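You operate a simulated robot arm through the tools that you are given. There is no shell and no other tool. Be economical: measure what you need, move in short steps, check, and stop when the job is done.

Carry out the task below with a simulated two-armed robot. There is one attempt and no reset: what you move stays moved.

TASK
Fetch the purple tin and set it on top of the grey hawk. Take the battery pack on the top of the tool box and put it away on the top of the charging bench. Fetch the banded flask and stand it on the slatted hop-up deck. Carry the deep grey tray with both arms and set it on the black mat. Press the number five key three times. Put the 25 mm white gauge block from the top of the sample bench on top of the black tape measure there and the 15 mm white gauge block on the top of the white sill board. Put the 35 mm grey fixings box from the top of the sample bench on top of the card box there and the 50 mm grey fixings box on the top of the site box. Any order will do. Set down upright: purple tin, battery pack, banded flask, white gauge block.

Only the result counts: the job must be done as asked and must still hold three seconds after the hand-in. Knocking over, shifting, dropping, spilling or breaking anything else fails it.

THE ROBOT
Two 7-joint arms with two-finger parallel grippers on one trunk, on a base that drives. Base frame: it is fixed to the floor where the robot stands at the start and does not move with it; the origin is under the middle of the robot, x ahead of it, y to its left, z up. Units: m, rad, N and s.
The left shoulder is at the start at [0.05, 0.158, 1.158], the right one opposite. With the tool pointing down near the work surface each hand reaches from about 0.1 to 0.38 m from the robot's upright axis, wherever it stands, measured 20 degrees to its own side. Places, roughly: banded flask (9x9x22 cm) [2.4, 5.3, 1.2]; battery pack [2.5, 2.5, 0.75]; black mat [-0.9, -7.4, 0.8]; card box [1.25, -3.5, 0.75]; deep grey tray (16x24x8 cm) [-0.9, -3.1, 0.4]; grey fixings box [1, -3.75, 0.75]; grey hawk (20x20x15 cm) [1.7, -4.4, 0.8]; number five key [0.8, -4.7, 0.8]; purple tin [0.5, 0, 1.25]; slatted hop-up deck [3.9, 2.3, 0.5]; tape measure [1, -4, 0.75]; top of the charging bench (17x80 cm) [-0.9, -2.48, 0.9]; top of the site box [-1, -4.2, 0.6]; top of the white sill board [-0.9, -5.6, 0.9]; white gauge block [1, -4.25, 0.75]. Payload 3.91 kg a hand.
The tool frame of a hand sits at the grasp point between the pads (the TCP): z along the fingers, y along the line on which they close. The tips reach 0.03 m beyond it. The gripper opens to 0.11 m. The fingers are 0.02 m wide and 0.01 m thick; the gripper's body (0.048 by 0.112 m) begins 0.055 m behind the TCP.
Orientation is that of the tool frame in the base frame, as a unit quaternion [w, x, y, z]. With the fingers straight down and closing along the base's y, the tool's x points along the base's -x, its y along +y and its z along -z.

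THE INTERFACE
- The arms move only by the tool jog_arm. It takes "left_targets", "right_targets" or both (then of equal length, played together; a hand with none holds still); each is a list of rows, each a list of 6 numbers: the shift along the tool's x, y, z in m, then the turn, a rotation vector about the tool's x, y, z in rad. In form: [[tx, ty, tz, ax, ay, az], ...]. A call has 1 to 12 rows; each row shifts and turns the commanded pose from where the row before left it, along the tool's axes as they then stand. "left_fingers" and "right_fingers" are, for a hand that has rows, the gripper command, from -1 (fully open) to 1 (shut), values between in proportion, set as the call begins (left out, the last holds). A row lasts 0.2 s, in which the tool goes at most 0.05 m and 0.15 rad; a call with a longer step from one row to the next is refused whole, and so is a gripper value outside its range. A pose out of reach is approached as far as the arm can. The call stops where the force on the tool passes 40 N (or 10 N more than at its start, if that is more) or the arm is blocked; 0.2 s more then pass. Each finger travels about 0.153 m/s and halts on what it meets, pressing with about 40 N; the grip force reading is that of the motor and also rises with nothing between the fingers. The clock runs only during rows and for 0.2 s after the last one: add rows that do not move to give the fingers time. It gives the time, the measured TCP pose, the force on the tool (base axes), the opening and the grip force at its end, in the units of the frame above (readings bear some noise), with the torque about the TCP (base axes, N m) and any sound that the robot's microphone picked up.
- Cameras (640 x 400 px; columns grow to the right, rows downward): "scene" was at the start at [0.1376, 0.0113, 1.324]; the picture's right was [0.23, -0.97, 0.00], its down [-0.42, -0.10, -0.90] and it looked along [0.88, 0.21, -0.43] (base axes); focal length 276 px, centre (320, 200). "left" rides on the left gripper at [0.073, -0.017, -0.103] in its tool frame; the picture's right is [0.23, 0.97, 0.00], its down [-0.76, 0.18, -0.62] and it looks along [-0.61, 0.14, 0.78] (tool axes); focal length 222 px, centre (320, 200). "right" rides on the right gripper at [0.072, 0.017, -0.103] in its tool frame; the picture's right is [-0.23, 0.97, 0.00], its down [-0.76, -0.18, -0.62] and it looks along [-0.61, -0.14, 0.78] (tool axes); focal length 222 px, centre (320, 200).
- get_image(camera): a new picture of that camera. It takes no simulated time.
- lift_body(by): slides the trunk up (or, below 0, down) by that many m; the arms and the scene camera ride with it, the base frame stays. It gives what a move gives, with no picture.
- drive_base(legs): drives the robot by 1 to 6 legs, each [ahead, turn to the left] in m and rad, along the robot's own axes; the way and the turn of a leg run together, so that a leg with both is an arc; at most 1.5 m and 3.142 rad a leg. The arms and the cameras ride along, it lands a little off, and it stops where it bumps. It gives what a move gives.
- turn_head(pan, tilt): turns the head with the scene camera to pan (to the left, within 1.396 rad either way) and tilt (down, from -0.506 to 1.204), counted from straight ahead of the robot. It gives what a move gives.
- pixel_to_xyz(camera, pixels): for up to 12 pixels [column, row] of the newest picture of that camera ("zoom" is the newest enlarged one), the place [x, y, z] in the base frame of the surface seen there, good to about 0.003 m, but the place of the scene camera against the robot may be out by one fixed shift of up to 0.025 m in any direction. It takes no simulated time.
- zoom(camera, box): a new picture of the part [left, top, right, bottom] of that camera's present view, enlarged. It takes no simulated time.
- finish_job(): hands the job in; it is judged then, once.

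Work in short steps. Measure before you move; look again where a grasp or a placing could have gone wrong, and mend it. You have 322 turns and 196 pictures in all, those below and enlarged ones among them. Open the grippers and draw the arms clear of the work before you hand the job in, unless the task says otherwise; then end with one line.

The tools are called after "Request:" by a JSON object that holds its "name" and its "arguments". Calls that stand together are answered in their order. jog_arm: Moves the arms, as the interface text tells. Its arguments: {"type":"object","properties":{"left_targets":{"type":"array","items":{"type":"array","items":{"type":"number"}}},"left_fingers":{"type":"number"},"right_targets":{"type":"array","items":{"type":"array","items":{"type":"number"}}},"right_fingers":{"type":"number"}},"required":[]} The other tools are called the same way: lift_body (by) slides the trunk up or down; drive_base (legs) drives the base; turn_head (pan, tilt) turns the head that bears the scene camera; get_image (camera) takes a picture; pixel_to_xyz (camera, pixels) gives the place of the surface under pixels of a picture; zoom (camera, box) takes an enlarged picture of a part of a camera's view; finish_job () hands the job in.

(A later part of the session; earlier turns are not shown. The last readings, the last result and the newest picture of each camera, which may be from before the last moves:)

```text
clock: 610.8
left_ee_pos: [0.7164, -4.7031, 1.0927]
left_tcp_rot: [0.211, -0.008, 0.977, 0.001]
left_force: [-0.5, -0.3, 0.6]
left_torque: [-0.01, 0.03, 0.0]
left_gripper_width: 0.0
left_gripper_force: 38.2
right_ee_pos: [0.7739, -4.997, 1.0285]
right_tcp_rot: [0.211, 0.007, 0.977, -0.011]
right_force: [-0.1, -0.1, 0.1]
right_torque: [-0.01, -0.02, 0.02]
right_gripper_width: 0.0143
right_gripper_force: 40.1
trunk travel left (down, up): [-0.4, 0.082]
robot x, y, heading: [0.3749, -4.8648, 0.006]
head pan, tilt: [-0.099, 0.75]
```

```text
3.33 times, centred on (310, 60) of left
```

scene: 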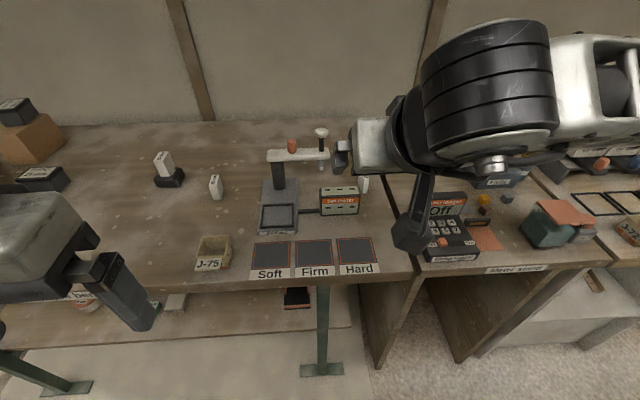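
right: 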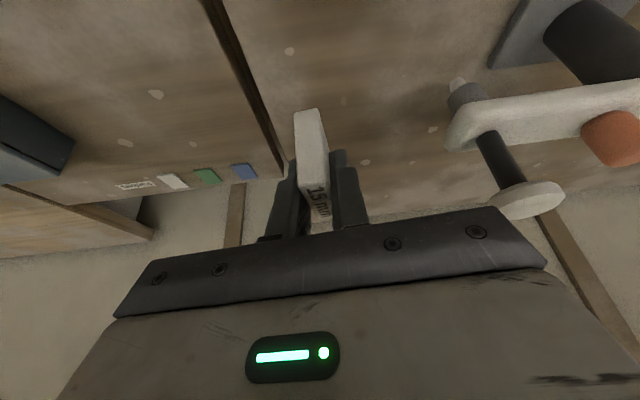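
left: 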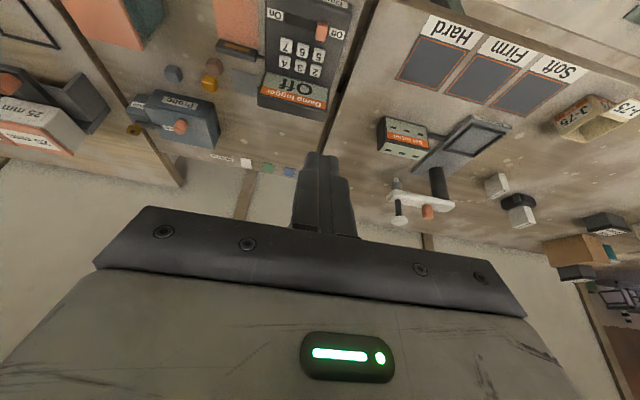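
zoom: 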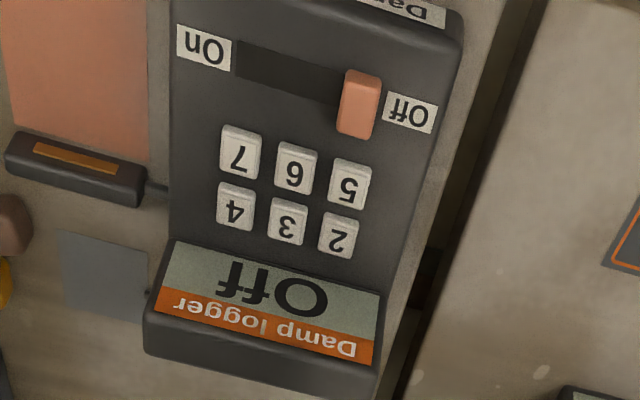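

The five key is at zoom (350,182). I measure it and its neighbours.

Request:
{"name": "pixel_to_xyz", "arguments": {"camera": "zoom", "pixels": [[350, 182], [350, 170], [350, 195], [338, 182], [362, 185], [295, 168], [338, 235], [380, 182]]}}

```text
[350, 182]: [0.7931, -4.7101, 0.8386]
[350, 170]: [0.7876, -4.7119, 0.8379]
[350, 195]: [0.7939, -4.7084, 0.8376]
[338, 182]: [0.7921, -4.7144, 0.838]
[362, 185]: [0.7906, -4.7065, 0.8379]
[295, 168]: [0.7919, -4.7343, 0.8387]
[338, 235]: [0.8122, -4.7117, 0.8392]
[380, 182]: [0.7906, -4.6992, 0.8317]
```

Key centre (0.7915, -4.711), top 0.838. The lowest fingertip edge sits 0.0314 below and 0.003 ahead of the TCP; I hover 2 cm above the key first.

Request:
{"name": "jog_arm", "arguments": {"left_targets": [[0.0037, -0.0016, 0.0428, 0, 0, 0], [0.0037, -0.0016, 0.0428, 0, 0, 0], [0.0037, -0.0016, 0.0428, 0, 0, 0], [0.0037, -0.0017, 0.0428, 0, 0, 0], [0.0037, -0.0017, 0.0428, 0, 0, 0], [0, 0, 0, 0, 0, 0]]}}

Request:
{"name": "get_image", "arguments": {"camera": "left"}}

```text
clock: 612.2
left_ee_pos: [0.7894, -4.7068, 0.8914]
left_tcp_rot: [0.211, -0.008, 0.977, 0.0]
left_force: [-1.3, -0.3, 0.4]
left_torque: [0.0, 0.03, 0.03]
left_gripper_width: 0.0
left_gripper_force: 37.5
left hand out of reach, approached as far as the arm can: row 5
right_ee_pos: [0.7751, -4.9949, 1.0282]
right_tcp_rot: [0.211, 0.007, 0.977, -0.009]
right_force: [-0.5, 0.2, -1.0]
right_torque: [-0.01, -0.02, 0.01]
right_gripper_width: 0.0138
right_gripper_force: 40.3
trunk travel left (down, up): [-0.4, 0.082]
robot x, y, heading: [0.3753, -4.8633, 0.008]
head pan, tilt: [-0.099, 0.75]
```

```text
55 pictures are left
```

left: 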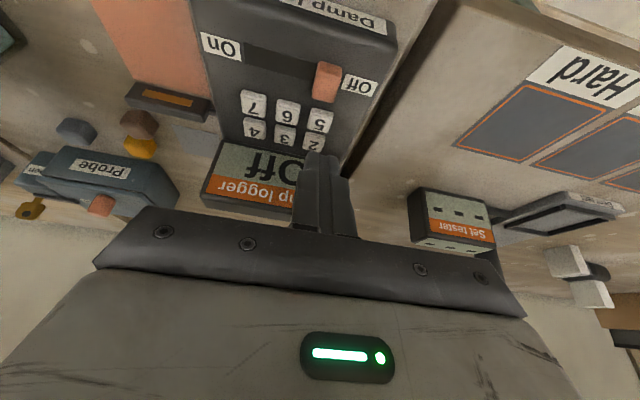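

Near the arm's limit, so I'll press using the trunk for the vertical motion. First I trim y by -4 mm.

Request:
{"name": "jog_arm", "arguments": {"left_targets": [[0.001, -0.0037, 0, 0, 0, 0], [0, 0, 0, 0, 0, 0]]}}

Request:
{"name": "lift_body", "arguments": {"by": -0.018}}

Request:
{"name": "zoom", "arguments": {"camera": "left", "box": [220, 70, 400, 190]}}

```text
clock: 612.8
left_ee_pos: [0.7865, -4.709, 0.8925]
left_tcp_rot: [0.211, -0.007, 0.977, 0.001]
left_force: [-0.3, 0.1, -0.7]
left_torque: [0.01, -0.04, -0.01]
left_gripper_width: 0.0
left_gripper_force: 37.9
left hand out of reach, approached as far as the arm can: row 1
right_ee_pos: [0.7746, -4.9967, 1.0295]
right_tcp_rot: [0.21, 0.007, 0.978, -0.01]
right_force: [0.4, 0.3, -0.3]
right_torque: [-0.02, -0.05, 0.01]
right_gripper_width: 0.014
right_gripper_force: 40.1
trunk travel left (down, up): [-0.4, 0.082]
robot x, y, heading: [0.3736, -4.8657, 0.004]
head pan, tilt: [-0.099, 0.75]
```

```text
clock: 613.4
left_ee_pos: [0.7871, -4.7088, 0.8752]
left_tcp_rot: [0.211, -0.007, 0.977, 0.0]
left_force: [-0.1, 0.1, 0.8]
left_torque: [-0.03, 0.01, 0.0]
left_gripper_width: 0.0001
left_gripper_force: 37.6
right_ee_pos: [0.7744, -4.9968, 1.0099]
right_tcp_rot: [0.21, 0.007, 0.978, -0.009]
right_force: [-0.1, 0.0, -0.3]
right_torque: [-0.04, -0.04, 0.02]
right_gripper_width: 0.0137
right_gripper_force: 39.9
trunk travel left (down, up): [-0.382, 0.1]
robot x, y, heading: [0.3713, -4.8641, 0.006]
head pan, tilt: [-0.099, 0.75]
```

```text
3.33 times, centred on (310, 130) of left
```

zoom: 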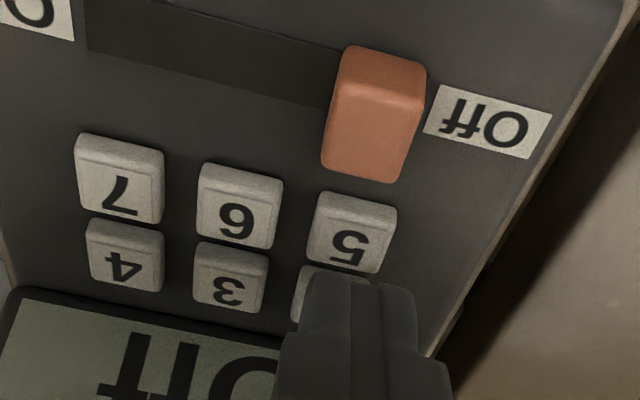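

The tip edge is over the far half of the 5 key; I shift it back 5 mm to stay clear of the 2 key, then press with the trunk.

Request:
{"name": "jog_arm", "arguments": {"left_targets": [[0.0045, 0, -0.0021, 0, 0, 0], [0, 0, 0, 0, 0, 0]]}}

Request:
{"name": "lift_body", "arguments": {"by": -0.006}}

Request:
{"name": "lift_body", "arguments": {"by": -0.004}}

```text
clock: 614.0
left_ee_pos: [0.7824, -4.7077, 0.8755]
left_tcp_rot: [0.21, -0.007, 0.978, 0.0]
left_force: [1.4, 0.1, -0.7]
left_torque: [-0.02, -0.02, -0.01]
left_gripper_width: 0.0
left_gripper_force: 37.3
right_ee_pos: [0.773, -4.9952, 1.0096]
right_tcp_rot: [0.21, 0.007, 0.978, -0.01]
right_force: [0.1, 0.2, -0.9]
right_torque: [0.03, -0.02, 0.02]
right_gripper_width: 0.014
right_gripper_force: 40.1
trunk travel left (down, up): [-0.382, 0.1]
robot x, y, heading: [0.3751, -4.8657, 0.002]
head pan, tilt: [-0.099, 0.75]
```

```text
clock: 614.6
left_ee_pos: [0.782, -4.709, 0.8708]
left_tcp_rot: [0.211, -0.008, 0.977, 0.0]
left_force: [1.1, 0.2, 0.0]
left_torque: [-0.01, -0.03, 0.0]
left_gripper_width: 0.0
left_gripper_force: 37.8
right_ee_pos: [0.7752, -4.9969, 1.0044]
right_tcp_rot: [0.21, 0.008, 0.978, -0.01]
right_force: [0.1, -0.2, 0.2]
right_torque: [-0.03, 0.02, -0.02]
right_gripper_width: 0.0141
right_gripper_force: 40.0
trunk travel left (down, up): [-0.376, 0.106]
robot x, y, heading: [0.3708, -4.8637, 0.006]
head pan, tilt: [-0.099, 0.75]
```

```text
clock: 615.1
left_ee_pos: [0.7827, -4.7094, 0.8667]
left_tcp_rot: [0.212, -0.008, 0.977, 0.0]
left_force: [0.9, 0.3, 0.8]
left_torque: [0.0, -0.01, 0.02]
left_gripper_width: 0.0001
left_gripper_force: 37.4
right_ee_pos: [0.7743, -4.9969, 1.0007]
right_tcp_rot: [0.21, 0.007, 0.978, -0.009]
right_force: [-0.5, -0.4, -0.7]
right_torque: [0.01, 0.01, 0.01]
right_gripper_width: 0.0139
right_gripper_force: 40.1
trunk travel left (down, up): [-0.372, 0.11]
robot x, y, heading: [0.3734, -4.8638, 0.005]
head pan, tilt: [-0.099, 0.75]
heard: click
```

A click was heard. I release by 1.2 cm and check which key moved and the display.

Request:
{"name": "lift_body", "arguments": {"by": 0.012}}

Request:
{"name": "zoom", "arguments": {"camera": "left", "box": [180, 70, 420, 220]}}

```text
clock: 615.7
left_ee_pos: [0.7821, -4.7086, 0.8782]
left_tcp_rot: [0.211, -0.007, 0.977, 0.0]
left_force: [0.2, 0.2, 0.2]
left_torque: [0.01, 0.02, 0.03]
left_gripper_width: 0.0
left_gripper_force: 37.7
right_ee_pos: [0.774, -4.9971, 1.0126]
right_tcp_rot: [0.21, 0.007, 0.978, -0.009]
right_force: [-0.7, 0.1, 0.5]
right_torque: [0.01, -0.02, 0.02]
right_gripper_width: 0.0139
right_gripper_force: 39.7
trunk travel left (down, up): [-0.384, 0.098]
robot x, y, heading: [0.3748, -4.8624, 0.005]
head pan, tilt: [-0.099, 0.75]
```

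```text
2.67 times, centred on (300, 145) of left
```

zoom: 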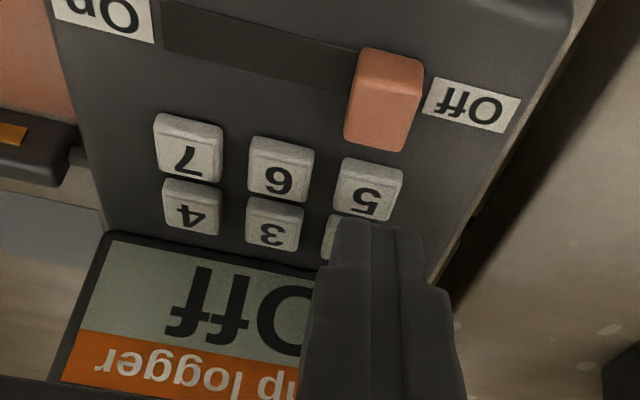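

The click came from the five key (tip edge at x 0.786, y -4.709). I press it two more times.

Request:
{"name": "lift_body", "arguments": {"by": -0.012}}

Request:
{"name": "lift_body", "arguments": {"by": 0.012}}

Request:
{"name": "lift_body", "arguments": {"by": -0.012}}

Request:
{"name": "lift_body", "arguments": {"by": 0.012}}

```text
clock: 616.3
left_ee_pos: [0.7814, -4.7085, 0.8658]
left_tcp_rot: [0.211, -0.008, 0.977, 0.0]
left_force: [-0.7, -0.4, 2.1]
left_torque: [-0.01, -0.01, 0.0]
left_gripper_width: 0.0
left_gripper_force: 37.8
right_ee_pos: [0.7738, -4.9969, 1.0004]
right_tcp_rot: [0.21, 0.007, 0.978, -0.009]
right_force: [0.6, -0.4, -0.6]
right_torque: [0.0, -0.01, 0.0]
right_gripper_width: 0.0138
right_gripper_force: 40.2
trunk travel left (down, up): [-0.372, 0.11]
robot x, y, heading: [0.3748, -4.868, 0.005]
head pan, tilt: [-0.099, 0.75]
heard: click
```

```text
clock: 616.9
left_ee_pos: [0.7829, -4.708, 0.8776]
left_tcp_rot: [0.212, -0.007, 0.977, 0.0]
left_force: [-0.4, 0.1, -0.6]
left_torque: [-0.01, -0.01, 0.01]
left_gripper_width: 0.0
left_gripper_force: 38.0
right_ee_pos: [0.7758, -4.9967, 1.0131]
right_tcp_rot: [0.209, 0.007, 0.978, -0.009]
right_force: [0.1, 0.1, -1.3]
right_torque: [0.0, 0.0, 0.0]
right_gripper_width: 0.0137
right_gripper_force: 40.0
trunk travel left (down, up): [-0.384, 0.098]
robot x, y, heading: [0.3743, -4.8652, 0.006]
head pan, tilt: [-0.099, 0.75]
```

```text
clock: 617.5
left_ee_pos: [0.7821, -4.7086, 0.8661]
left_tcp_rot: [0.212, -0.007, 0.977, -0.001]
left_force: [-0.5, -0.1, 0.6]
left_torque: [0.02, 0.0, -0.03]
left_gripper_width: 0.0
left_gripper_force: 37.8
right_ee_pos: [0.7735, -4.9968, 1.0015]
right_tcp_rot: [0.211, 0.007, 0.978, -0.009]
right_force: [-0.5, -0.3, 0.4]
right_torque: [-0.04, 0.01, -0.04]
right_gripper_width: 0.0138
right_gripper_force: 40.1
trunk travel left (down, up): [-0.372, 0.11]
robot x, y, heading: [0.3761, -4.8611, 0.008]
head pan, tilt: [-0.099, 0.75]
heard: click
```

```text
clock: 618.1
left_ee_pos: [0.7826, -4.7077, 0.8785]
left_tcp_rot: [0.211, -0.007, 0.978, 0.0]
left_force: [0.6, 0.3, -0.4]
left_torque: [0.0, -0.01, 0.04]
left_gripper_width: 0.0
left_gripper_force: 37.7
right_ee_pos: [0.7743, -4.997, 1.0129]
right_tcp_rot: [0.209, 0.007, 0.978, -0.009]
right_force: [-0.9, -0.2, -0.3]
right_torque: [-0.02, -0.01, -0.01]
right_gripper_width: 0.0138
right_gripper_force: 39.9
trunk travel left (down, up): [-0.384, 0.098]
robot x, y, heading: [0.3742, -4.8668, 0.005]
head pan, tilt: [-0.099, 0.75]
```

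Three clicks done. I raise the trunk, bring the left hand back up to tool-down, and back away; next the 15 mm block goes to the sill board on the west side.

Request:
{"name": "lift_body", "arguments": {"by": 0.095}}

Request:
{"name": "jog_arm", "arguments": {"left_targets": [[0, 0.01, -0.04, 0, 0, 0], [0.02, 0.01, -0.03, 0, 0.11, 0], [0.03, 0.01, 0, 0, 0.11, 0], [0.03, 0.01, 0, 0, 0.11, 0], [0.03, 0, 0, 0, 0.11, 0], [0, 0, 0, 0, 0, 0]], "left_fingers": -1}}

Request:
{"name": "drive_base", "arguments": {"legs": [[-0.35, 0], [0, -1.57], [0.7, 0], [0, -1.5]]}}

Request:
{"name": "turn_head", "arguments": {"pan": 0, "tilt": 0.5}}

Request:
{"name": "get_image", "arguments": {"camera": "scene"}}

```text
clock: 619.4
left_ee_pos: [0.7822, -4.7073, 0.9726]
left_tcp_rot: [0.211, -0.008, 0.977, 0.0]
left_force: [0.3, -0.8, -0.2]
left_torque: [0.0, 0.01, -0.03]
left_gripper_width: 0.0
left_gripper_force: 37.4
right_ee_pos: [0.7749, -4.9973, 1.1077]
right_tcp_rot: [0.21, 0.007, 0.978, -0.01]
right_force: [-0.1, -0.4, -0.4]
right_torque: [0.0, -0.03, -0.01]
right_gripper_width: 0.0141
right_gripper_force: 40.2
trunk travel left (down, up): [-0.479, 0.003]
robot x, y, heading: [0.3676, -4.8648, 0.008]
head pan, tilt: [-0.099, 0.75]
```

```text
clock: 620.8
left_ee_pos: [0.649, -4.6695, 1.0098]
left_tcp_rot: [-0.008, -0.007, 1.0, -0.001]
left_force: [-1.1, 0.4, -0.7]
left_torque: [0.01, 0.03, 0.0]
left_gripper_width: 0.1098
left_gripper_force: 0.0
right_ee_pos: [0.7743, -4.9972, 1.107]
right_tcp_rot: [0.211, 0.007, 0.977, -0.01]
right_force: [0.0, 0.1, -0.5]
right_torque: [-0.03, -0.03, -0.01]
right_gripper_width: 0.0139
right_gripper_force: 40.2
trunk travel left (down, up): [-0.479, 0.003]
robot x, y, heading: [0.3722, -4.8659, 0.007]
head pan, tilt: [-0.099, 0.75]
```

```text
clock: 634.1
left_ee_pos: [-0.2453, -5.7794, 1.0105]
left_tcp_rot: [-0.002, 0.999, 0.031, 0.008]
left_force: [-0.5, -0.6, 0.3]
left_torque: [0.0, 0.0, 0.01]
left_gripper_width: 0.1101
left_gripper_force: 0.1
right_ee_pos: [-0.3837, -5.4581, 1.1075]
right_tcp_rot: [-0.004, 0.977, 0.016, -0.211]
right_force: [0.2, -0.6, -0.1]
right_torque: [0.01, 0.01, 0.01]
right_gripper_width: 0.0137
right_gripper_force: 40.0
trunk travel left (down, up): [-0.479, 0.003]
robot x, y, heading: [0.0201, -5.5695, -3.093]
head pan, tilt: [-0.099, 0.75]
```

```text
clock: 634.8
left_ee_pos: [-0.2447, -5.7797, 1.0099]
left_tcp_rot: [-0.002, 0.999, 0.031, 0.006]
left_force: [0.8, -0.3, -0.3]
left_torque: [0.01, -0.01, 0.01]
left_gripper_width: 0.1098
left_gripper_force: 0.0
right_ee_pos: [-0.384, -5.457, 1.1074]
right_tcp_rot: [-0.005, 0.977, 0.016, -0.21]
right_force: [0.1, 0.0, -0.2]
right_torque: [0.02, -0.01, -0.03]
right_gripper_width: 0.014
right_gripper_force: 39.9
trunk travel left (down, up): [-0.479, 0.003]
robot x, y, heading: [0.0203, -5.5699, -3.093]
head pan, tilt: [0.0, 0.499]
```

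```text
52 pictures are left
```

scene: 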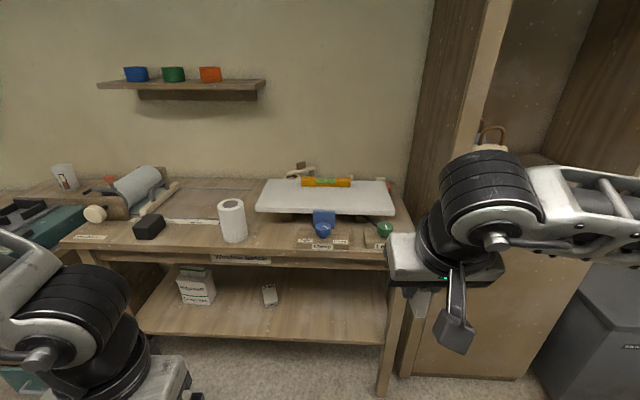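

The white sill board is at (325,198), with a small spirit level on it. I zoom in and measure its top.

Request:
{"name": "zoom", "arguments": {"camera": "scene", "box": [240, 150, 420, 260]}}

Request:
{"name": "pixel_to_xyz", "arguments": {"camera": "zoom", "pixels": [[75, 175], [300, 185], [530, 195], [180, 150], [450, 150], [400, 180], [300, 120], [100, 110], [500, 115], [270, 225], [50, 205], [520, 225]]}}

```text
3.56 times, centred on (330, 205) of scene
```

zoom: 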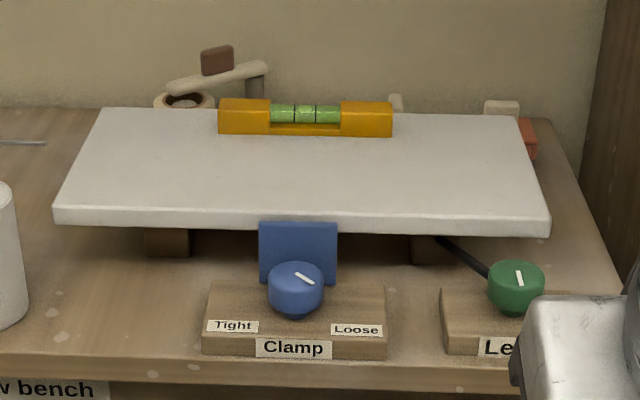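

```text
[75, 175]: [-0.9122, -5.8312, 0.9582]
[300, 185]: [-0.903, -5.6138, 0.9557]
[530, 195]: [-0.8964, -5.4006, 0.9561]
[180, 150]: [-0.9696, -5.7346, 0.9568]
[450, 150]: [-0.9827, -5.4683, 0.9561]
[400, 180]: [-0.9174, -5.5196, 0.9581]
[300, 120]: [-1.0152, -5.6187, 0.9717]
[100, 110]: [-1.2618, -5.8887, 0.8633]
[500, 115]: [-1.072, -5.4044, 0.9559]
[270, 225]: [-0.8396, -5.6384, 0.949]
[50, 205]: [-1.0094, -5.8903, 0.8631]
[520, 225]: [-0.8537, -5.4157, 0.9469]
```

Board top z≈0.943; free area right front at about (-0.92, -5.51). I raise the left hand a bit and drive 0.4 closer.

Request:
{"name": "jog_arm", "arguments": {"left_targets": [[0, 0, -0.05, 0, 0, 0], [0, 0, -0.05, 0, 0, 0]]}}

Request:
{"name": "drive_base", "arguments": {"legs": [[0.4, 0]]}}

Request:
{"name": "get_image", "arguments": {"camera": "right"}}

```text
clock: 635.4
left_ee_pos: [-0.2463, -5.7835, 1.1097]
left_tcp_rot: [-0.002, 0.999, 0.031, 0.008]
left_force: [0.5, 0.2, -0.3]
left_torque: [0.0, 0.01, 0.02]
left_gripper_width: 0.11
left_gripper_force: 0.0
right_ee_pos: [-0.3836, -5.4579, 1.1073]
right_tcp_rot: [-0.004, 0.977, 0.016, -0.211]
right_force: [0.4, -0.1, 0.0]
right_torque: [-0.02, 0.02, 0.0]
right_gripper_width: 0.0137
right_gripper_force: 39.8
trunk travel left (down, up): [-0.479, 0.003]
robot x, y, heading: [0.0203, -5.5687, -3.088]
head pan, tilt: [0.0, 0.499]
```

```text
clock: 637.9
left_ee_pos: [-0.6394, -5.806, 1.1105]
left_tcp_rot: [-0.002, 0.999, 0.034, 0.007]
left_force: [-0.3, -0.1, 0.3]
left_torque: [0.04, -0.04, 0.0]
left_gripper_width: 0.1101
left_gripper_force: 0.1
right_ee_pos: [-0.7783, -5.481, 1.1072]
right_tcp_rot: [-0.004, 0.977, 0.019, -0.21]
right_force: [0.6, -0.4, 0.0]
right_torque: [-0.03, -0.02, 0.0]
right_gripper_width: 0.014
right_gripper_force: 40.6
trunk travel left (down, up): [-0.479, 0.003]
robot x, y, heading: [-0.3693, -5.5926, -3.084]
head pan, tilt: [0.0, 0.499]
```

```text
50 pictures are left
```

right: 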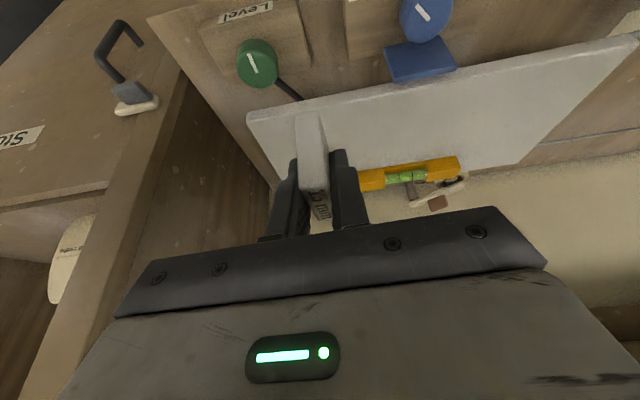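

I measure the board with this camera for exact height and place.

Request:
{"name": "pixel_to_xyz", "arguments": {"camera": "right", "pixels": [[255, 122], [275, 160], [400, 115], [360, 140], [380, 180], [270, 130], [500, 110], [450, 165]]}}

```text
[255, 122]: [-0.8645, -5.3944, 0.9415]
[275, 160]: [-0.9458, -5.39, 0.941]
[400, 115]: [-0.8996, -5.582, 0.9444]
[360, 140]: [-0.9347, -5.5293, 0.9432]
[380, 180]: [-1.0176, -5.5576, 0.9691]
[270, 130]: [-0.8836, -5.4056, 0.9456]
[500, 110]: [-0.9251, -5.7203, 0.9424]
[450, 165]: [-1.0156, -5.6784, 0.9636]
```

I move the block over (-0.918, -5.485) and down to about 5 mm above the board.

Request:
{"name": "jog_arm", "arguments": {"right_targets": [[-0.0395, 0, 0, 0, 0, 0], [-0.0395, 0, 0, 0, 0, 0], [0, 0, 0.0415, 0, 0, 0], [0, 0, 0.0415, 0, 0, 0], [0, 0, 0.0415, 0, 0, 0], [0, 0, 0.0415, 0, 0, 0], [0, 0, 0, 0, 0, 0]]}}

Request:
{"name": "get_image", "arguments": {"camera": "scene"}}

```text
clock: 639.5
left_ee_pos: [-0.639, -5.8068, 1.1092]
left_tcp_rot: [-0.002, 0.999, 0.033, 0.007]
left_force: [-1.2, 0.2, -0.2]
left_torque: [0.0, -0.06, -0.03]
left_gripper_width: 0.1102
left_gripper_force: 0.0
right_ee_pos: [-0.9195, -5.4824, 0.9898]
right_tcp_rot: [-0.004, 0.977, 0.019, -0.211]
right_force: [-0.6, -0.1, 0.3]
right_torque: [0.01, -0.02, 0.0]
right_gripper_width: 0.0138
right_gripper_force: 39.6
trunk travel left (down, up): [-0.479, 0.003]
robot x, y, heading: [-0.3707, -5.5921, -3.083]
head pan, tilt: [0.0, 0.499]
```

```text
49 pictures are left
```

scene: 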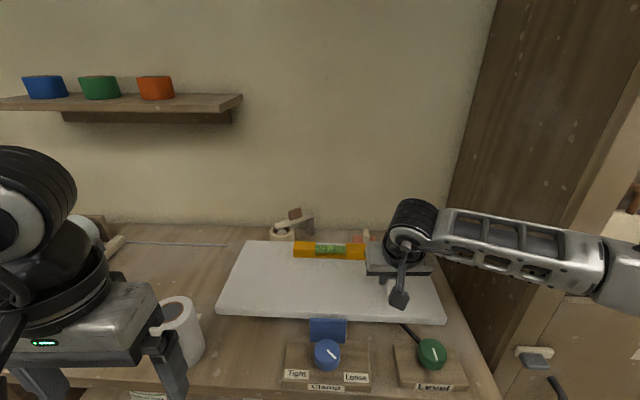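

In place. I lower in millimetre steps till contact.

Request:
{"name": "jog_arm", "arguments": {"right_targets": [[0.0016, 0, 0.0036, 0, 0, 0], [0.0008, 0, 0.0018, 0, 0, 0]]}}

Request:
{"name": "jog_arm", "arguments": {"right_targets": [[0.0008, 0, 0.0018, 0, 0, 0]]}}

```text
clock: 640.1
left_ee_pos: [-0.6394, -5.806, 1.1086]
left_tcp_rot: [-0.002, 0.999, 0.033, 0.007]
left_force: [0.6, 0.3, -0.3]
left_torque: [0.02, 0.0, 0.01]
left_gripper_width: 0.1099
left_gripper_force: 0.0
right_ee_pos: [-0.9173, -5.4845, 0.9821]
right_tcp_rot: [-0.004, 0.977, 0.019, -0.211]
right_force: [0.0, 0.0, -0.9]
right_torque: [0.02, -0.01, -0.01]
right_gripper_width: 0.0137
right_gripper_force: 40.0
trunk travel left (down, up): [-0.479, 0.003]
robot x, y, heading: [-0.3723, -5.592, -3.087]
head pan, tilt: [0.0, 0.499]
```

```text
clock: 640.5
left_ee_pos: [-0.639, -5.8068, 1.1112]
left_tcp_rot: [-0.002, 0.999, 0.033, 0.007]
left_force: [0.4, 0.0, -0.5]
left_torque: [0.02, 0.02, 0.0]
left_gripper_width: 0.11
left_gripper_force: 0.0
right_ee_pos: [-0.9185, -5.4833, 0.9811]
right_tcp_rot: [-0.004, 0.977, 0.018, -0.212]
right_force: [0.7, 1.2, 5.9]
right_torque: [-0.03, 0.02, 0.0]
right_gripper_width: 0.0141
right_gripper_force: 39.9
trunk travel left (down, up): [-0.479, 0.003]
robot x, y, heading: [-0.3734, -5.5925, -3.088]
head pan, tilt: [0.0, 0.499]
```

Contact. I open a little and withdraw along the tool axis.

Request:
{"name": "jog_arm", "arguments": {"right_targets": [[0, 0, 0, 0, 0, 0], [0, 0, 0, 0, 0, 0], [0, 0, 0, 0, 0, 0]], "right_fingers": 0.2}}

Request:
{"name": "jog_arm", "arguments": {"right_targets": [[0, 0, -0.02, 0, 0, 0], [0, 0, -0.04, 0, 0, 0], [0, 0, -0.04, 0, 0, 0], [0, 0, -0.04, 0, 0, 0], [0.03, 0, 0, 0, 0, 0]]}}

Request:
{"name": "drive_base", "arguments": {"legs": [[-0.3, 0]]}}

Request:
{"name": "get_image", "arguments": {"camera": "scene"}}

```text
clock: 641.3
left_ee_pos: [-0.6391, -5.8062, 1.1092]
left_tcp_rot: [-0.002, 0.999, 0.034, 0.007]
left_force: [-0.5, 0.8, 0.3]
left_torque: [0.0, 0.02, 0.04]
left_gripper_width: 0.1101
left_gripper_force: 0.0
right_ee_pos: [-0.9187, -5.4835, 0.9803]
right_tcp_rot: [-0.004, 0.977, 0.019, -0.21]
right_force: [0.2, -0.7, -0.4]
right_torque: [-0.02, 0.01, -0.02]
right_gripper_width: 0.044
right_gripper_force: 0.0
trunk travel left (down, up): [-0.479, 0.003]
robot x, y, heading: [-0.3723, -5.5902, -3.083]
head pan, tilt: [0.0, 0.499]
```

```text
clock: 642.5
left_ee_pos: [-0.6394, -5.8063, 1.1095]
left_tcp_rot: [-0.001, 0.999, 0.032, 0.007]
left_force: [-0.2, 0.3, 0.5]
left_torque: [0.01, -0.01, 0.02]
left_gripper_width: 0.1102
left_gripper_force: 0.1
right_ee_pos: [-0.8328, -5.4796, 1.0931]
right_tcp_rot: [-0.005, 0.977, 0.018, -0.21]
right_force: [0.3, -0.2, 0.2]
right_torque: [-0.02, 0.03, -0.04]
right_gripper_width: 0.044
right_gripper_force: 0.0
trunk travel left (down, up): [-0.479, 0.003]
robot x, y, heading: [-0.3718, -5.5886, -3.081]
head pan, tilt: [0.0, 0.499]
```

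```text
clock: 644.5
left_ee_pos: [-0.3485, -5.7891, 1.1089]
left_tcp_rot: [-0.002, 0.999, 0.031, 0.007]
left_force: [-0.3, 0.4, 0.1]
left_torque: [-0.01, -0.03, 0.0]
left_gripper_width: 0.1099
left_gripper_force: 0.1
right_ee_pos: [-0.5417, -5.4635, 1.0931]
right_tcp_rot: [-0.005, 0.977, 0.016, -0.212]
right_force: [0.3, 0.1, 0.7]
right_torque: [0.0, -0.03, 0.02]
right_gripper_width: 0.0441
right_gripper_force: 0.1
trunk travel left (down, up): [-0.479, 0.003]
robot x, y, heading: [-0.0801, -5.5756, -3.089]
head pan, tilt: [0.0, 0.499]
```

```text
48 pictures are left
```

scene: 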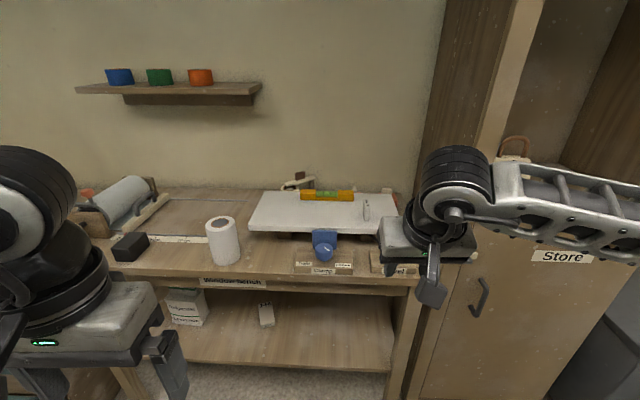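

The 15 mm block stands on the sill board. Last the tray, which needs both arms at 45° and low; I test the left arm's reach here in free space, with the trunk lowered.

Request:
{"name": "lift_body", "arguments": {"by": -0.4}}

Request:
{"name": "jog_arm", "arguments": {"left_targets": [[-0.04, 0, 0, 0, 0, 0], [-0.04, 0, 0, 0, 0, 0], [-0.04, 0, 0, 0, 0, 0], [0, 0, 0, 0, -0.131, 0], [0, 0, 0, 0, -0.131, 0], [0, 0, 0, 0, -0.131, 0], [0, 0, 0, 0, -0.131, 0], [0, 0, 0, 0, -0.131, 0], [0, 0, 0, 0, -0.131, 0], [0, 0, 0, 0, 0, 0]], "right_targets": [[0, 0, 0, 0, 0, 0], [0, 0, 0, 0, 0, 0], [0, 0, 0, 0, 0, 0], [0, 0, 0, 0, -0.088, 0], [0, 0, 0, 0, -0.088, 0], [0, 0, 0, 0, -0.088, 0], [0, 0, 0, 0, -0.088, 0], [0, 0, 0, 0, 0, 0], [0, 0, 0, 0, 0, 0], [0, 0, 0, 0, 0, 0]]}}

Request:
{"name": "jog_arm", "arguments": {"left_targets": [[0, -0.02, 0.04, 0, 0, 0], [0, -0.02, 0.04, 0, 0, 0], [0, -0.02, 0.04, 0, 0, 0], [0, -0.01, 0.04, 0, 0, 0], [0, 0, 0.03, 0, 0, 0], [0, 0, 0, 0, 0, 0]]}}

```text
clock: 648.4
left_ee_pos: [-0.3495, -5.7904, 0.7101]
left_tcp_rot: [-0.002, 0.999, 0.032, 0.007]
left_force: [0.1, 0.1, -0.2]
left_torque: [-0.01, 0.03, -0.02]
left_gripper_width: 0.1102
left_gripper_force: 0.0
right_ee_pos: [-0.5421, -5.464, 0.6939]
right_tcp_rot: [-0.004, 0.978, 0.017, -0.21]
right_force: [0.9, -0.5, 0.8]
right_torque: [0.0, -0.01, 0.02]
right_gripper_width: 0.0442
right_gripper_force: 0.0
trunk travel left (down, up): [-0.079, 0.403]
robot x, y, heading: [-0.0826, -5.5754, -3.088]
head pan, tilt: [0.0, 0.499]
```

```text
clock: 650.5
left_ee_pos: [-0.4689, -5.796, 0.7062]
left_tcp_rot: [0.011, 0.926, 0.03, -0.376]
left_force: [0.1, 0.5, 1.5]
left_torque: [0.0, 0.01, 0.01]
left_gripper_width: 0.11
left_gripper_force: 0.1
right_ee_pos: [-0.5429, -5.4629, 0.6936]
right_tcp_rot: [-0.002, 0.926, 0.017, -0.378]
right_force: [0.1, -0.5, 0.5]
right_torque: [0.0, -0.01, -0.02]
right_gripper_width: 0.0441
right_gripper_force: 0.1
trunk travel left (down, up): [-0.079, 0.403]
robot x, y, heading: [-0.0773, -5.5766, -3.091]
head pan, tilt: [0.0, 0.499]
```

```text
clock: 652.0
left_ee_pos: [-0.5902, -5.7755, 0.6073]
left_tcp_rot: [0.011, 0.926, 0.03, -0.376]
left_force: [0.0, 0.0, 0.2]
left_torque: [0.02, 0.0, 0.01]
left_gripper_width: 0.1101
left_gripper_force: 0.0
left hand out of reach, approached as far as the arm can: row 3, 4, 5
right_ee_pos: [-0.5411, -5.4623, 0.6944]
right_tcp_rot: [-0.002, 0.926, 0.017, -0.378]
right_force: [-0.3, 0.3, -0.7]
right_torque: [0.0, 0.0, -0.02]
right_gripper_width: 0.044
right_gripper_force: 0.0
trunk travel left (down, up): [-0.079, 0.403]
robot x, y, heading: [-0.079, -5.5732, -3.087]
head pan, tilt: [0.0, 0.499]
```

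The left arm stops at about 0.52 m. I test whether it can be lower at a shorter reach (ahead 0.46).

Request:
{"name": "jog_arm", "arguments": {"left_targets": [[0.035, 0, 0.007, 0, 0, 0], [0.035, 0, 0.007, 0, 0, 0], [0.035, 0, 0.007, 0, 0, 0], [0, -0.02, 0, 0, 0, 0], [0, -0.02, 0, 0, 0, 0], [0, 0, 0, 0, 0, 0]]}}

Request:
{"name": "jog_arm", "arguments": {"right_targets": [[0.03, 0, 0.03, 0, 0, 0], [0.03, 0, 0.03, 0, 0, 0], [0.03, 0, 0.03, 0, 0, 0], [0.03, 0, 0.03, 0, 0, 0], [0, 0, 0, 0, 0, 0]]}}

```text
clock: 653.4
left_ee_pos: [-0.5144, -5.7801, 0.5758]
left_tcp_rot: [0.011, 0.926, 0.03, -0.376]
left_force: [0.6, 0.5, 0.5]
left_torque: [0.0, 0.01, 0.04]
left_gripper_width: 0.1101
left_gripper_force: 0.0
left hand out of reach, approached as far as the arm can: row 1, 2, 3, 4, 5
right_ee_pos: [-0.5429, -5.4634, 0.6951]
right_tcp_rot: [-0.002, 0.926, 0.017, -0.378]
right_force: [0.5, -0.1, 0.8]
right_torque: [-0.02, 0.0, -0.01]
right_gripper_width: 0.0443
right_gripper_force: 0.1
trunk travel left (down, up): [-0.079, 0.403]
robot x, y, heading: [-0.0811, -5.572, -3.088]
head pan, tilt: [0.0, 0.499]
```

```text
clock: 654.5
left_ee_pos: [-0.516, -5.7813, 0.5764]
left_tcp_rot: [0.01, 0.926, 0.03, -0.376]
left_force: [-0.8, 0.2, 0.2]
left_torque: [-0.01, -0.01, 0.01]
left_gripper_width: 0.1101
left_gripper_force: 0.0
right_ee_pos: [-0.5404, -5.4589, 0.5222]
right_tcp_rot: [-0.002, 0.926, 0.017, -0.378]
right_force: [-0.3, -0.6, -0.1]
right_torque: [-0.01, 0.02, 0.02]
right_gripper_width: 0.0441
right_gripper_force: 0.0
trunk travel left (down, up): [-0.079, 0.403]
robot x, y, heading: [-0.0815, -5.5761, -3.082]
head pan, tilt: [0.0, 0.499]
```

The right arm goes lower easily; the left seems caught in a poor elbow posture. I try to re-pose it: raise it, bring it inward while high, extend, then go down.

Request:
{"name": "jog_arm", "arguments": {"left_targets": [[-0.033, 0, -0.033, 0, 0, 0], [-0.033, 0, -0.033, 0, 0, 0], [-0.033, 0, -0.033, 0, 0, 0], [-0.033, 0, -0.033, 0, 0, 0], [-0.033, 0, -0.0, 0, 0, 0], [-0.033, -0.01, 0.033, 0, 0, 0], [-0.02, -0.02, 0.02, 0, 0, 0], [0, -0.03, 0, 0, 0, 0], [0, -0.03, 0, 0, 0, 0], [0, 0, 0, 0, 0, 0]]}}

Request:
{"name": "jog_arm", "arguments": {"left_targets": [[0.03, 0, 0.03, 0, 0, 0], [0.03, 0, 0.03, 0, 0, 0], [0.03, 0, 0.03, 0, 0, 0], [0.03, 0, 0.03, 0, 0, 0], [0.03, 0, 0.03, 0, 0, 0], [0.03, 0, 0.03, 0, 0, 0], [0, 0, 0, 0, 0, 0]]}}

Request:
{"name": "get_image", "arguments": {"camera": "scene"}}

```text
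clock: 656.8
left_ee_pos: [-0.6148, -5.7128, 0.7861]
left_tcp_rot: [0.01, 0.926, 0.03, -0.377]
left_force: [0.5, 0.6, -0.7]
left_torque: [0.02, -0.01, 0.05]
left_gripper_width: 0.11
left_gripper_force: 0.0
left hand out of reach, approached as far as the arm can: row 9
right_ee_pos: [-0.542, -5.4597, 0.5244]
right_tcp_rot: [-0.002, 0.926, 0.018, -0.378]
right_force: [-0.6, 0.7, 0.2]
right_torque: [0.01, -0.03, 0.04]
right_gripper_width: 0.044
right_gripper_force: 0.0
trunk travel left (down, up): [-0.079, 0.403]
robot x, y, heading: [-0.0809, -5.5757, -3.09]
head pan, tilt: [0.0, 0.499]
```

```text
clock: 658.4
left_ee_pos: [-0.5728, -5.7865, 0.5861]
left_tcp_rot: [0.01, 0.926, 0.03, -0.376]
left_force: [-0.1, -0.1, 0.1]
left_torque: [-0.03, 0.01, -0.01]
left_gripper_width: 0.1103
left_gripper_force: 0.1
left hand out of reach, approached as far as the arm can: row 1, 2, 3, 4, 5, 6
right_ee_pos: [-0.5413, -5.4606, 0.524]
right_tcp_rot: [-0.001, 0.926, 0.018, -0.378]
right_force: [-0.5, -0.1, -0.3]
right_torque: [0.01, 0.0, 0.03]
right_gripper_width: 0.0443
right_gripper_force: 0.1
trunk travel left (down, up): [-0.079, 0.403]
robot x, y, heading: [-0.083, -5.5749, -3.088]
head pan, tilt: [0.0, 0.499]
```

```text
47 pictures are left
```

scene: 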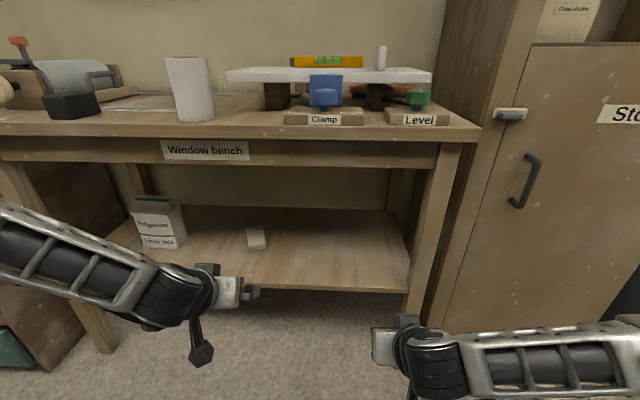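

The left elbow rides high, so 45° is limited there; a steeper tool (about 28° from vertical) should work at ahead 0.42. I test that, with the trunk at its lowest.

Request:
{"name": "lift_body", "arguments": {"by": -0.075}}

Request:
{"name": "jog_arm", "arguments": {"left_targets": [[-0.03, 0, -0.03, 0, 0, 0], [-0.03, 0, -0.03, 0, 0, 0], [0.03, -0.01, -0.02, 0, 0.15, 0], [0.03, -0.01, 0, 0, 0.15, 0], [0, -0.02, 0.03, 0, 0, 0], [0, -0.02, 0.04, 0, 0, 0], [0, 0, 0.04, 0, 0, 0], [0, 0, 0.03, 0, 0, 0], [0, 0, 0, 0, 0, 0]]}}

```text
clock: 659.5
left_ee_pos: [-0.5725, -5.787, 0.5124]
left_tcp_rot: [0.011, 0.926, 0.03, -0.376]
left_force: [0.3, 0.3, 0.0]
left_torque: [-0.04, 0.01, -0.02]
left_gripper_width: 0.1098
left_gripper_force: 0.1
right_ee_pos: [-0.5414, -5.4589, 0.4481]
right_tcp_rot: [-0.002, 0.926, 0.017, -0.378]
right_force: [-0.5, -0.2, -1.3]
right_torque: [0.02, -0.01, 0.01]
right_gripper_width: 0.0441
right_gripper_force: 0.1
trunk travel left (down, up): [-0.004, 0.478]
robot x, y, heading: [-0.0809, -5.5743, -3.09]
head pan, tilt: [0.0, 0.499]
```

```text
clock: 661.5
left_ee_pos: [-0.55, -5.779, 0.4968]
left_tcp_rot: [0.005, 0.972, 0.031, -0.233]
left_force: [0.5, -0.8, 0.1]
left_torque: [0.01, -0.02, -0.01]
left_gripper_width: 0.1099
left_gripper_force: 0.1
left hand out of reach, approached as far as the arm can: row 6, 7, 8
right_ee_pos: [-0.5418, -5.4601, 0.449]
right_tcp_rot: [-0.002, 0.925, 0.017, -0.379]
right_force: [-0.3, 0.0, 0.2]
right_torque: [-0.04, -0.01, -0.02]
right_gripper_width: 0.044
right_gripper_force: 0.0
trunk travel left (down, up): [-0.004, 0.478]
robot x, y, heading: [-0.0811, -5.575, -3.085]
head pan, tilt: [0.0, 0.499]
```

The left arm has a height limit in this posture whatever the tilt. The right arm lost its limit after a full stretch, so I turn along the aisle and stretch the left arm fully forward, then try again.

Request:
{"name": "drive_base", "arguments": {"legs": [[0, 1.5]]}}

Request:
{"name": "lift_body", "arguments": {"by": 0.3}}

Request:
{"name": "jog_arm", "arguments": {"left_targets": [[0, 0, -0.04, 0, 0, 0], [0, 0, -0.04, 0, 0, 0], [0, 0, 0, 0, -0.144, 0], [0, 0, 0, 0, -0.144, 0], [0, 0, 0, 0, -0.144, 0], [0, 0, 0, 0, -0.144, 0], [-0.021, -0.01, 0.036, 0, 0, 0], [-0.021, -0.02, 0.036, 0, 0, 0], [-0.021, -0.02, 0.036, 0, 0, 0], [-0.021, -0.02, 0.036, 0, 0, 0], [-0.021, -0.02, 0.036, 0, 0, 0], [-0.021, -0.02, 0.036, 0, 0, 0]]}}

Request:
{"name": "jog_arm", "arguments": {"left_targets": [[-0.021, -0.02, 0.036, 0, 0, 0], [-0.021, -0.02, 0.036, 0, 0, 0], [0, -0.03, 0, 0, 0, 0], [0, -0.03, 0, 0, 0, 0], [0, 0, 0, 0, 0, 0]]}}

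```text
clock: 665.5
left_ee_pos: [0.0704, -6.0647, 0.4979]
left_tcp_rot: [0.16, 0.703, 0.672, -0.169]
left_force: [-0.4, -0.6, -0.3]
left_torque: [0.0, 0.05, -0.01]
left_gripper_width: 0.1101
left_gripper_force: 0.1
right_ee_pos: [-0.2443, -6.0218, 0.4487]
right_tcp_rot: [0.251, 0.677, 0.632, -0.282]
right_force: [0.4, -0.1, -0.6]
right_torque: [-0.02, 0.05, 0.01]
right_gripper_width: 0.0442
right_gripper_force: 0.0
trunk travel left (down, up): [-0.004, 0.478]
robot x, y, heading: [-0.0791, -5.5778, -1.623]
head pan, tilt: [0.0, 0.499]
```

```text
clock: 668.5
left_ee_pos: [0.0695, -6.0629, 0.7977]
left_tcp_rot: [0.16, 0.703, 0.672, -0.17]
left_force: [0.5, 0.4, 1.0]
left_torque: [0.03, 0.02, 0.01]
left_gripper_width: 0.1096
left_gripper_force: 0.1
right_ee_pos: [-0.2443, -6.022, 0.7476]
right_tcp_rot: [0.252, 0.676, 0.632, -0.282]
right_force: [-0.6, -0.2, 0.1]
right_torque: [0.0, -0.02, 0.02]
right_gripper_width: 0.0439
right_gripper_force: 0.0
trunk travel left (down, up): [-0.304, 0.178]
robot x, y, heading: [-0.0775, -5.5773, -1.622]
head pan, tilt: [0.0, 0.499]
```

```text
clock: 671.0
left_ee_pos: [0.0565, -6.21, 0.9426]
left_tcp_rot: [0.344, 0.626, 0.599, -0.363]
left_force: [0.2, 0.0, -0.7]
left_torque: [0.0, -0.01, 0.02]
left_gripper_width: 0.1099
left_gripper_force: 0.1
left hand out of reach, approached as far as the arm can: row 8, 9, 10, 11, 12
right_ee_pos: [-0.2453, -6.021, 0.7485]
right_tcp_rot: [0.251, 0.677, 0.631, -0.283]
right_force: [-0.2, -0.7, -0.2]
right_torque: [-0.02, 0.01, 0.03]
right_gripper_width: 0.0442
right_gripper_force: 0.0
trunk travel left (down, up): [-0.304, 0.178]
robot x, y, heading: [-0.0782, -5.5785, -1.625]
head pan, tilt: [0.0, 0.499]
```

```text
clock: 672.2
left_ee_pos: [0.0407, -6.2102, 0.9808]
left_tcp_rot: [0.344, 0.625, 0.599, -0.363]
left_force: [-0.3, 0.4, 0.1]
left_torque: [0.01, 0.01, -0.03]
left_gripper_width: 0.11
left_gripper_force: 0.0
left hand out of reach, approached as far as the arm can: row 1, 2, 3, 4
right_ee_pos: [-0.2456, -6.021, 0.7498]
right_tcp_rot: [0.252, 0.677, 0.631, -0.282]
right_force: [-0.2, -0.4, 0.0]
right_torque: [-0.05, -0.02, 0.0]
right_gripper_width: 0.044
right_gripper_force: 0.1
trunk travel left (down, up): [-0.304, 0.178]
robot x, y, heading: [-0.0788, -5.5742, -1.629]
head pan, tilt: [0.0, 0.499]
```

Stretched to 0.63. From here I go down and back gradually to see whether the posture improved.

Request:
{"name": "jog_arm", "arguments": {"left_targets": [[0.043, 0, 0.01, 0, 0, 0], [0.043, 0, 0.01, 0, 0, 0], [0.043, 0, 0.01, 0, 0, 0], [0.043, 0, 0.01, 0, 0, 0], [0.043, 0, 0.01, 0, 0, 0], [0, 0, 0, 0, 0, 0]]}}

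Request:
{"name": "turn_head", "arguments": {"pan": 0.5, "tilt": 0.5}}

Request:
{"name": "get_image", "arguments": {"camera": "scene"}}

```text
clock: 673.6
left_ee_pos: [0.0804, -6.1428, 0.858]
left_tcp_rot: [0.344, 0.625, 0.6, -0.362]
left_force: [-0.3, -0.6, -0.1]
left_torque: [0.01, -0.02, -0.03]
left_gripper_width: 0.11
left_gripper_force: 0.0
left hand out of reach, approached as far as the arm can: row 1, 2, 3, 4, 5
right_ee_pos: [-0.2443, -6.0217, 0.7488]
right_tcp_rot: [0.252, 0.677, 0.631, -0.282]
right_force: [0.8, -0.1, 0.5]
right_torque: [0.04, 0.01, 0.0]
right_gripper_width: 0.0442
right_gripper_force: 0.1
trunk travel left (down, up): [-0.304, 0.178]
robot x, y, heading: [-0.0783, -5.5734, -1.622]
head pan, tilt: [0.0, 0.499]
```

```text
clock: 674.6
left_ee_pos: [0.0817, -6.1433, 0.858]
left_tcp_rot: [0.344, 0.625, 0.599, -0.362]
left_force: [-0.3, -0.2, -0.2]
left_torque: [0.01, 0.02, 0.04]
left_gripper_width: 0.1099
left_gripper_force: 0.0
right_ee_pos: [-0.2456, -6.0211, 0.7481]
right_tcp_rot: [0.251, 0.678, 0.631, -0.283]
right_force: [0.6, -0.1, 0.4]
right_torque: [-0.02, -0.02, 0.01]
right_gripper_width: 0.0439
right_gripper_force: 0.1
trunk travel left (down, up): [-0.304, 0.178]
robot x, y, heading: [-0.0782, -5.576, -1.624]
head pan, tilt: [0.499, 0.499]
```

```text
46 pictures are left
```

scene: 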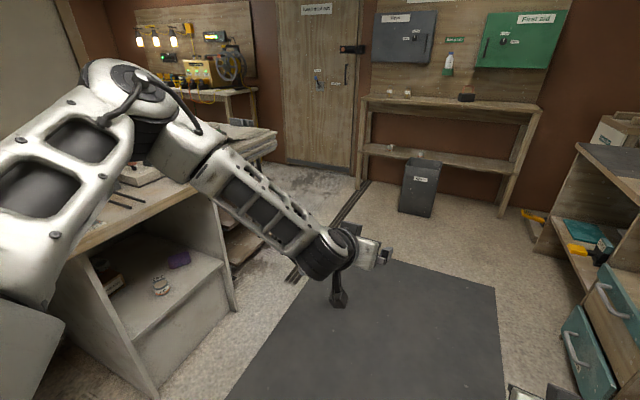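

The left elbow sits high, limiting how low that hand goes (about 0.26 below the shoulder), which might just do for the tray rim. I retract, drive back to the charging bench and measure the tray.

Request:
{"name": "jog_arm", "arguments": {"left_targets": [[0.02, 0, -0.04, 0, 0, 0], [0.02, 0, -0.04, 0, 0, 0], [0.02, 0, -0.04, 0, 0, 0], [0, 0, -0.03, 0, 0.14, 0], [0, 0, 0, 0, 0.14, 0], [0, 0, 0, 0, 0.14, 0], [0, 0, 0, 0, 0.14, 0]]}}

Request:
{"name": "drive_base", "arguments": {"legs": [[0, 1.6], [0, 1.6], [1.3, 0], [1.2, 0], [0, 1.55]]}}

Request:
{"name": "turn_head", "arguments": {"pan": 0.1, "tilt": 0.8}}

Request:
{"name": "get_image", "arguments": {"camera": "scene"}}

```text
clock: 676.2
left_ee_pos: [0.0746, -6.0241, 0.8967]
left_tcp_rot: [0.164, 0.702, 0.67, -0.176]
left_force: [-0.1, -0.3, 0.5]
left_torque: [0.02, 0.05, -0.01]
left_gripper_width: 0.11
left_gripper_force: 0.0
left hand out of reach, approached as far as the arm can: row 1, 2, 3
right_ee_pos: [-0.2446, -6.0226, 0.7481]
right_tcp_rot: [0.252, 0.677, 0.631, -0.283]
right_force: [0.6, 0.6, -0.4]
right_torque: [0.04, 0.0, -0.01]
right_gripper_width: 0.0439
right_gripper_force: 0.2
trunk travel left (down, up): [-0.304, 0.178]
robot x, y, heading: [-0.0775, -5.5756, -1.622]
head pan, tilt: [0.499, 0.499]
```

```text
clock: 699.8
left_ee_pos: [-0.6544, -3.3244, 0.8977]
left_tcp_rot: [0.002, 0.97, 0.019, -0.241]
left_force: [-0.2, 0.7, -0.1]
left_torque: [0.0, -0.03, 0.0]
left_gripper_width: 0.11
left_gripper_force: 0.1
right_ee_pos: [-0.681, -3.0051, 0.7483]
right_tcp_rot: [-0.007, 0.926, 0.006, -0.378]
right_force: [0.1, -0.4, -1.2]
right_torque: [-0.02, 0.03, 0.02]
right_gripper_width: 0.0439
right_gripper_force: 0.1
trunk travel left (down, up): [-0.304, 0.178]
robot x, y, heading: [-0.2216, -3.1313, -3.113]
head pan, tilt: [0.499, 0.499]
```

```text
clock: 700.7
left_ee_pos: [-0.6543, -3.3245, 0.8972]
left_tcp_rot: [0.002, 0.97, 0.018, -0.241]
left_force: [-0.5, 0.5, -0.1]
left_torque: [-0.03, 0.01, 0.01]
left_gripper_width: 0.1103
left_gripper_force: 0.1
right_ee_pos: [-0.6801, -3.0053, 0.7492]
right_tcp_rot: [-0.006, 0.926, 0.007, -0.379]
right_force: [0.8, -0.8, 0.5]
right_torque: [0.0, -0.01, 0.0]
right_gripper_width: 0.044
right_gripper_force: 0.1
trunk travel left (down, up): [-0.304, 0.178]
robot x, y, heading: [-0.2226, -3.1292, -3.117]
head pan, tilt: [0.099, 0.799]
```

```text
45 pictures are left
```

scene: 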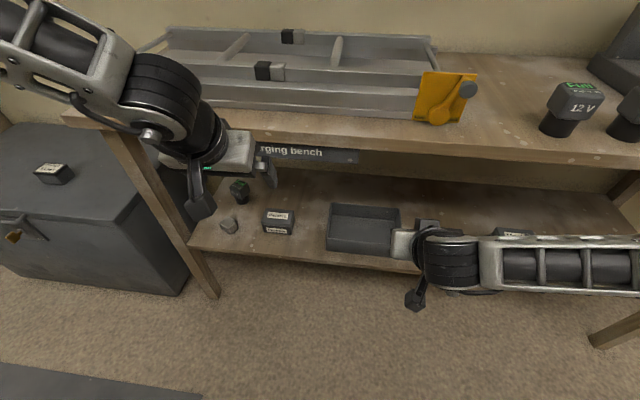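

The tray shows at (363,228) on the lower shelf. I zoom and measure its rim and the shelf.

Request:
{"name": "zoom", "arguments": {"camera": "scene", "box": [230, 160, 430, 290]}}

Request:
{"name": "pixel_to_xyz", "arguments": {"camera": "zoom", "pixels": [[335, 140], [540, 155], [320, 240], [318, 285], [510, 250], [430, 180], [430, 225], [430, 245], [430, 290], [330, 190], [150, 200], [250, 300]]}}

```text
3.08 times, centred on (330, 225) of scene
```

zoom: 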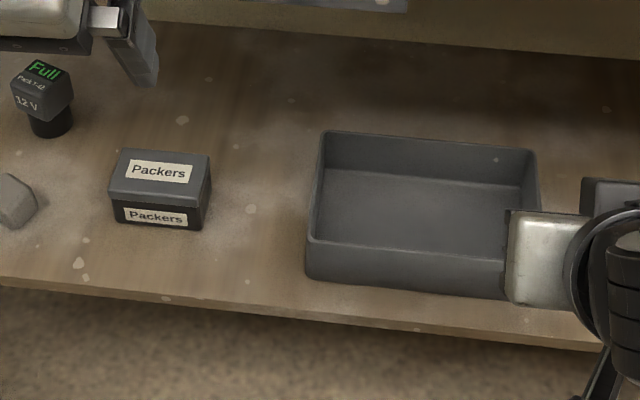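

```text
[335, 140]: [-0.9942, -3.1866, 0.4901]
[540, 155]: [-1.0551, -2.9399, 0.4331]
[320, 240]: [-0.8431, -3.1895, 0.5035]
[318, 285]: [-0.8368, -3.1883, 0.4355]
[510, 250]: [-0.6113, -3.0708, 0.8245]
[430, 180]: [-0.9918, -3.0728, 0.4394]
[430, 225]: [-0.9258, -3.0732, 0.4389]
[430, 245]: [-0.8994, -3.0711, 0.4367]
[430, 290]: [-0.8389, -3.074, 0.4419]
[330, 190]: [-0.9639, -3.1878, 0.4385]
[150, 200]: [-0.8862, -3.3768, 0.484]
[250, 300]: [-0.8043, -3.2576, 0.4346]
```

Tray: rim z≈0.49, x -0.99 to -0.83, end walls at y≈-3.203 and -2.963. I shift the base to y≈-3.02 (reversing at an angle), facing west.

Request:
{"name": "drive_base", "arguments": {"legs": [[0, 0.6], [-0.187, 0], [0, -0.62]]}}

Request:
{"name": "lift_body", "arguments": {"by": -0.3}}

Request:
{"name": "jog_arm", "arguments": {"left_targets": [[0, 0, 0, 0, 0, 0], [0, 0, 0, 0, 0, 0], [0, 0, 0, 0, 0, 0], [0, 0, 0, 0, 0, 0]], "right_targets": [[-0.03, 0.02, -0.03, 0, 0, 0], [-0.03, 0.02, -0.03, 0, 0, 0], [-0.03, 0.02, -0.03, 0, 0, 0], [0, 0, 0, 0, 0, 0]], "left_fingers": -0.2, "right_fingers": -0.2}}

```text
clock: 705.6
left_ee_pos: [-0.5099, -3.2077, 0.8969]
left_tcp_rot: [0.0, 0.971, 0.01, -0.241]
left_force: [0.0, 0.1, -0.2]
left_torque: [-0.01, 0.0, -0.01]
left_gripper_width: 0.1098
left_gripper_force: 0.1
right_ee_pos: [-0.53, -2.8886, 0.7495]
right_tcp_rot: [-0.01, 0.926, -0.002, -0.378]
right_force: [0.3, -0.2, -0.3]
right_torque: [0.02, -0.02, 0.01]
right_gripper_width: 0.044
right_gripper_force: 0.0
trunk travel left (down, up): [-0.304, 0.178]
robot x, y, heading: [-0.0717, -3.0272, -3.129]
head pan, tilt: [0.099, 0.799]
```

```text
clock: 708.6
left_ee_pos: [-0.5101, -3.2084, 0.5964]
left_tcp_rot: [0.0, 0.97, 0.009, -0.241]
left_force: [-0.1, 0.9, 0.4]
left_torque: [-0.02, -0.03, 0.03]
left_gripper_width: 0.1102
left_gripper_force: 0.0
right_ee_pos: [-0.5307, -2.8869, 0.4487]
right_tcp_rot: [-0.009, 0.926, -0.002, -0.378]
right_force: [0.5, -0.6, 0.8]
right_torque: [0.02, -0.02, 0.01]
right_gripper_width: 0.0439
right_gripper_force: 0.0
trunk travel left (down, up): [-0.004, 0.478]
robot x, y, heading: [-0.0749, -3.0242, -3.13]
head pan, tilt: [0.099, 0.799]
```

```text
clock: 709.6
left_ee_pos: [-0.5099, -3.2078, 0.5968]
left_tcp_rot: [0.0, 0.97, 0.009, -0.241]
left_force: [-0.4, 0.5, -0.4]
left_torque: [0.01, 0.01, 0.02]
left_gripper_width: 0.066
left_gripper_force: 0.0
right_ee_pos: [-0.5313, -2.9513, 0.5785]
right_tcp_rot: [-0.011, 0.926, -0.004, -0.378]
right_force: [1.1, 0.1, -0.4]
right_torque: [0.01, 0.0, -0.04]
right_gripper_width: 0.0661
right_gripper_force: 0.0
trunk travel left (down, up): [-0.004, 0.478]
robot x, y, heading: [-0.0759, -3.0253, -3.131]
head pan, tilt: [0.099, 0.799]
```

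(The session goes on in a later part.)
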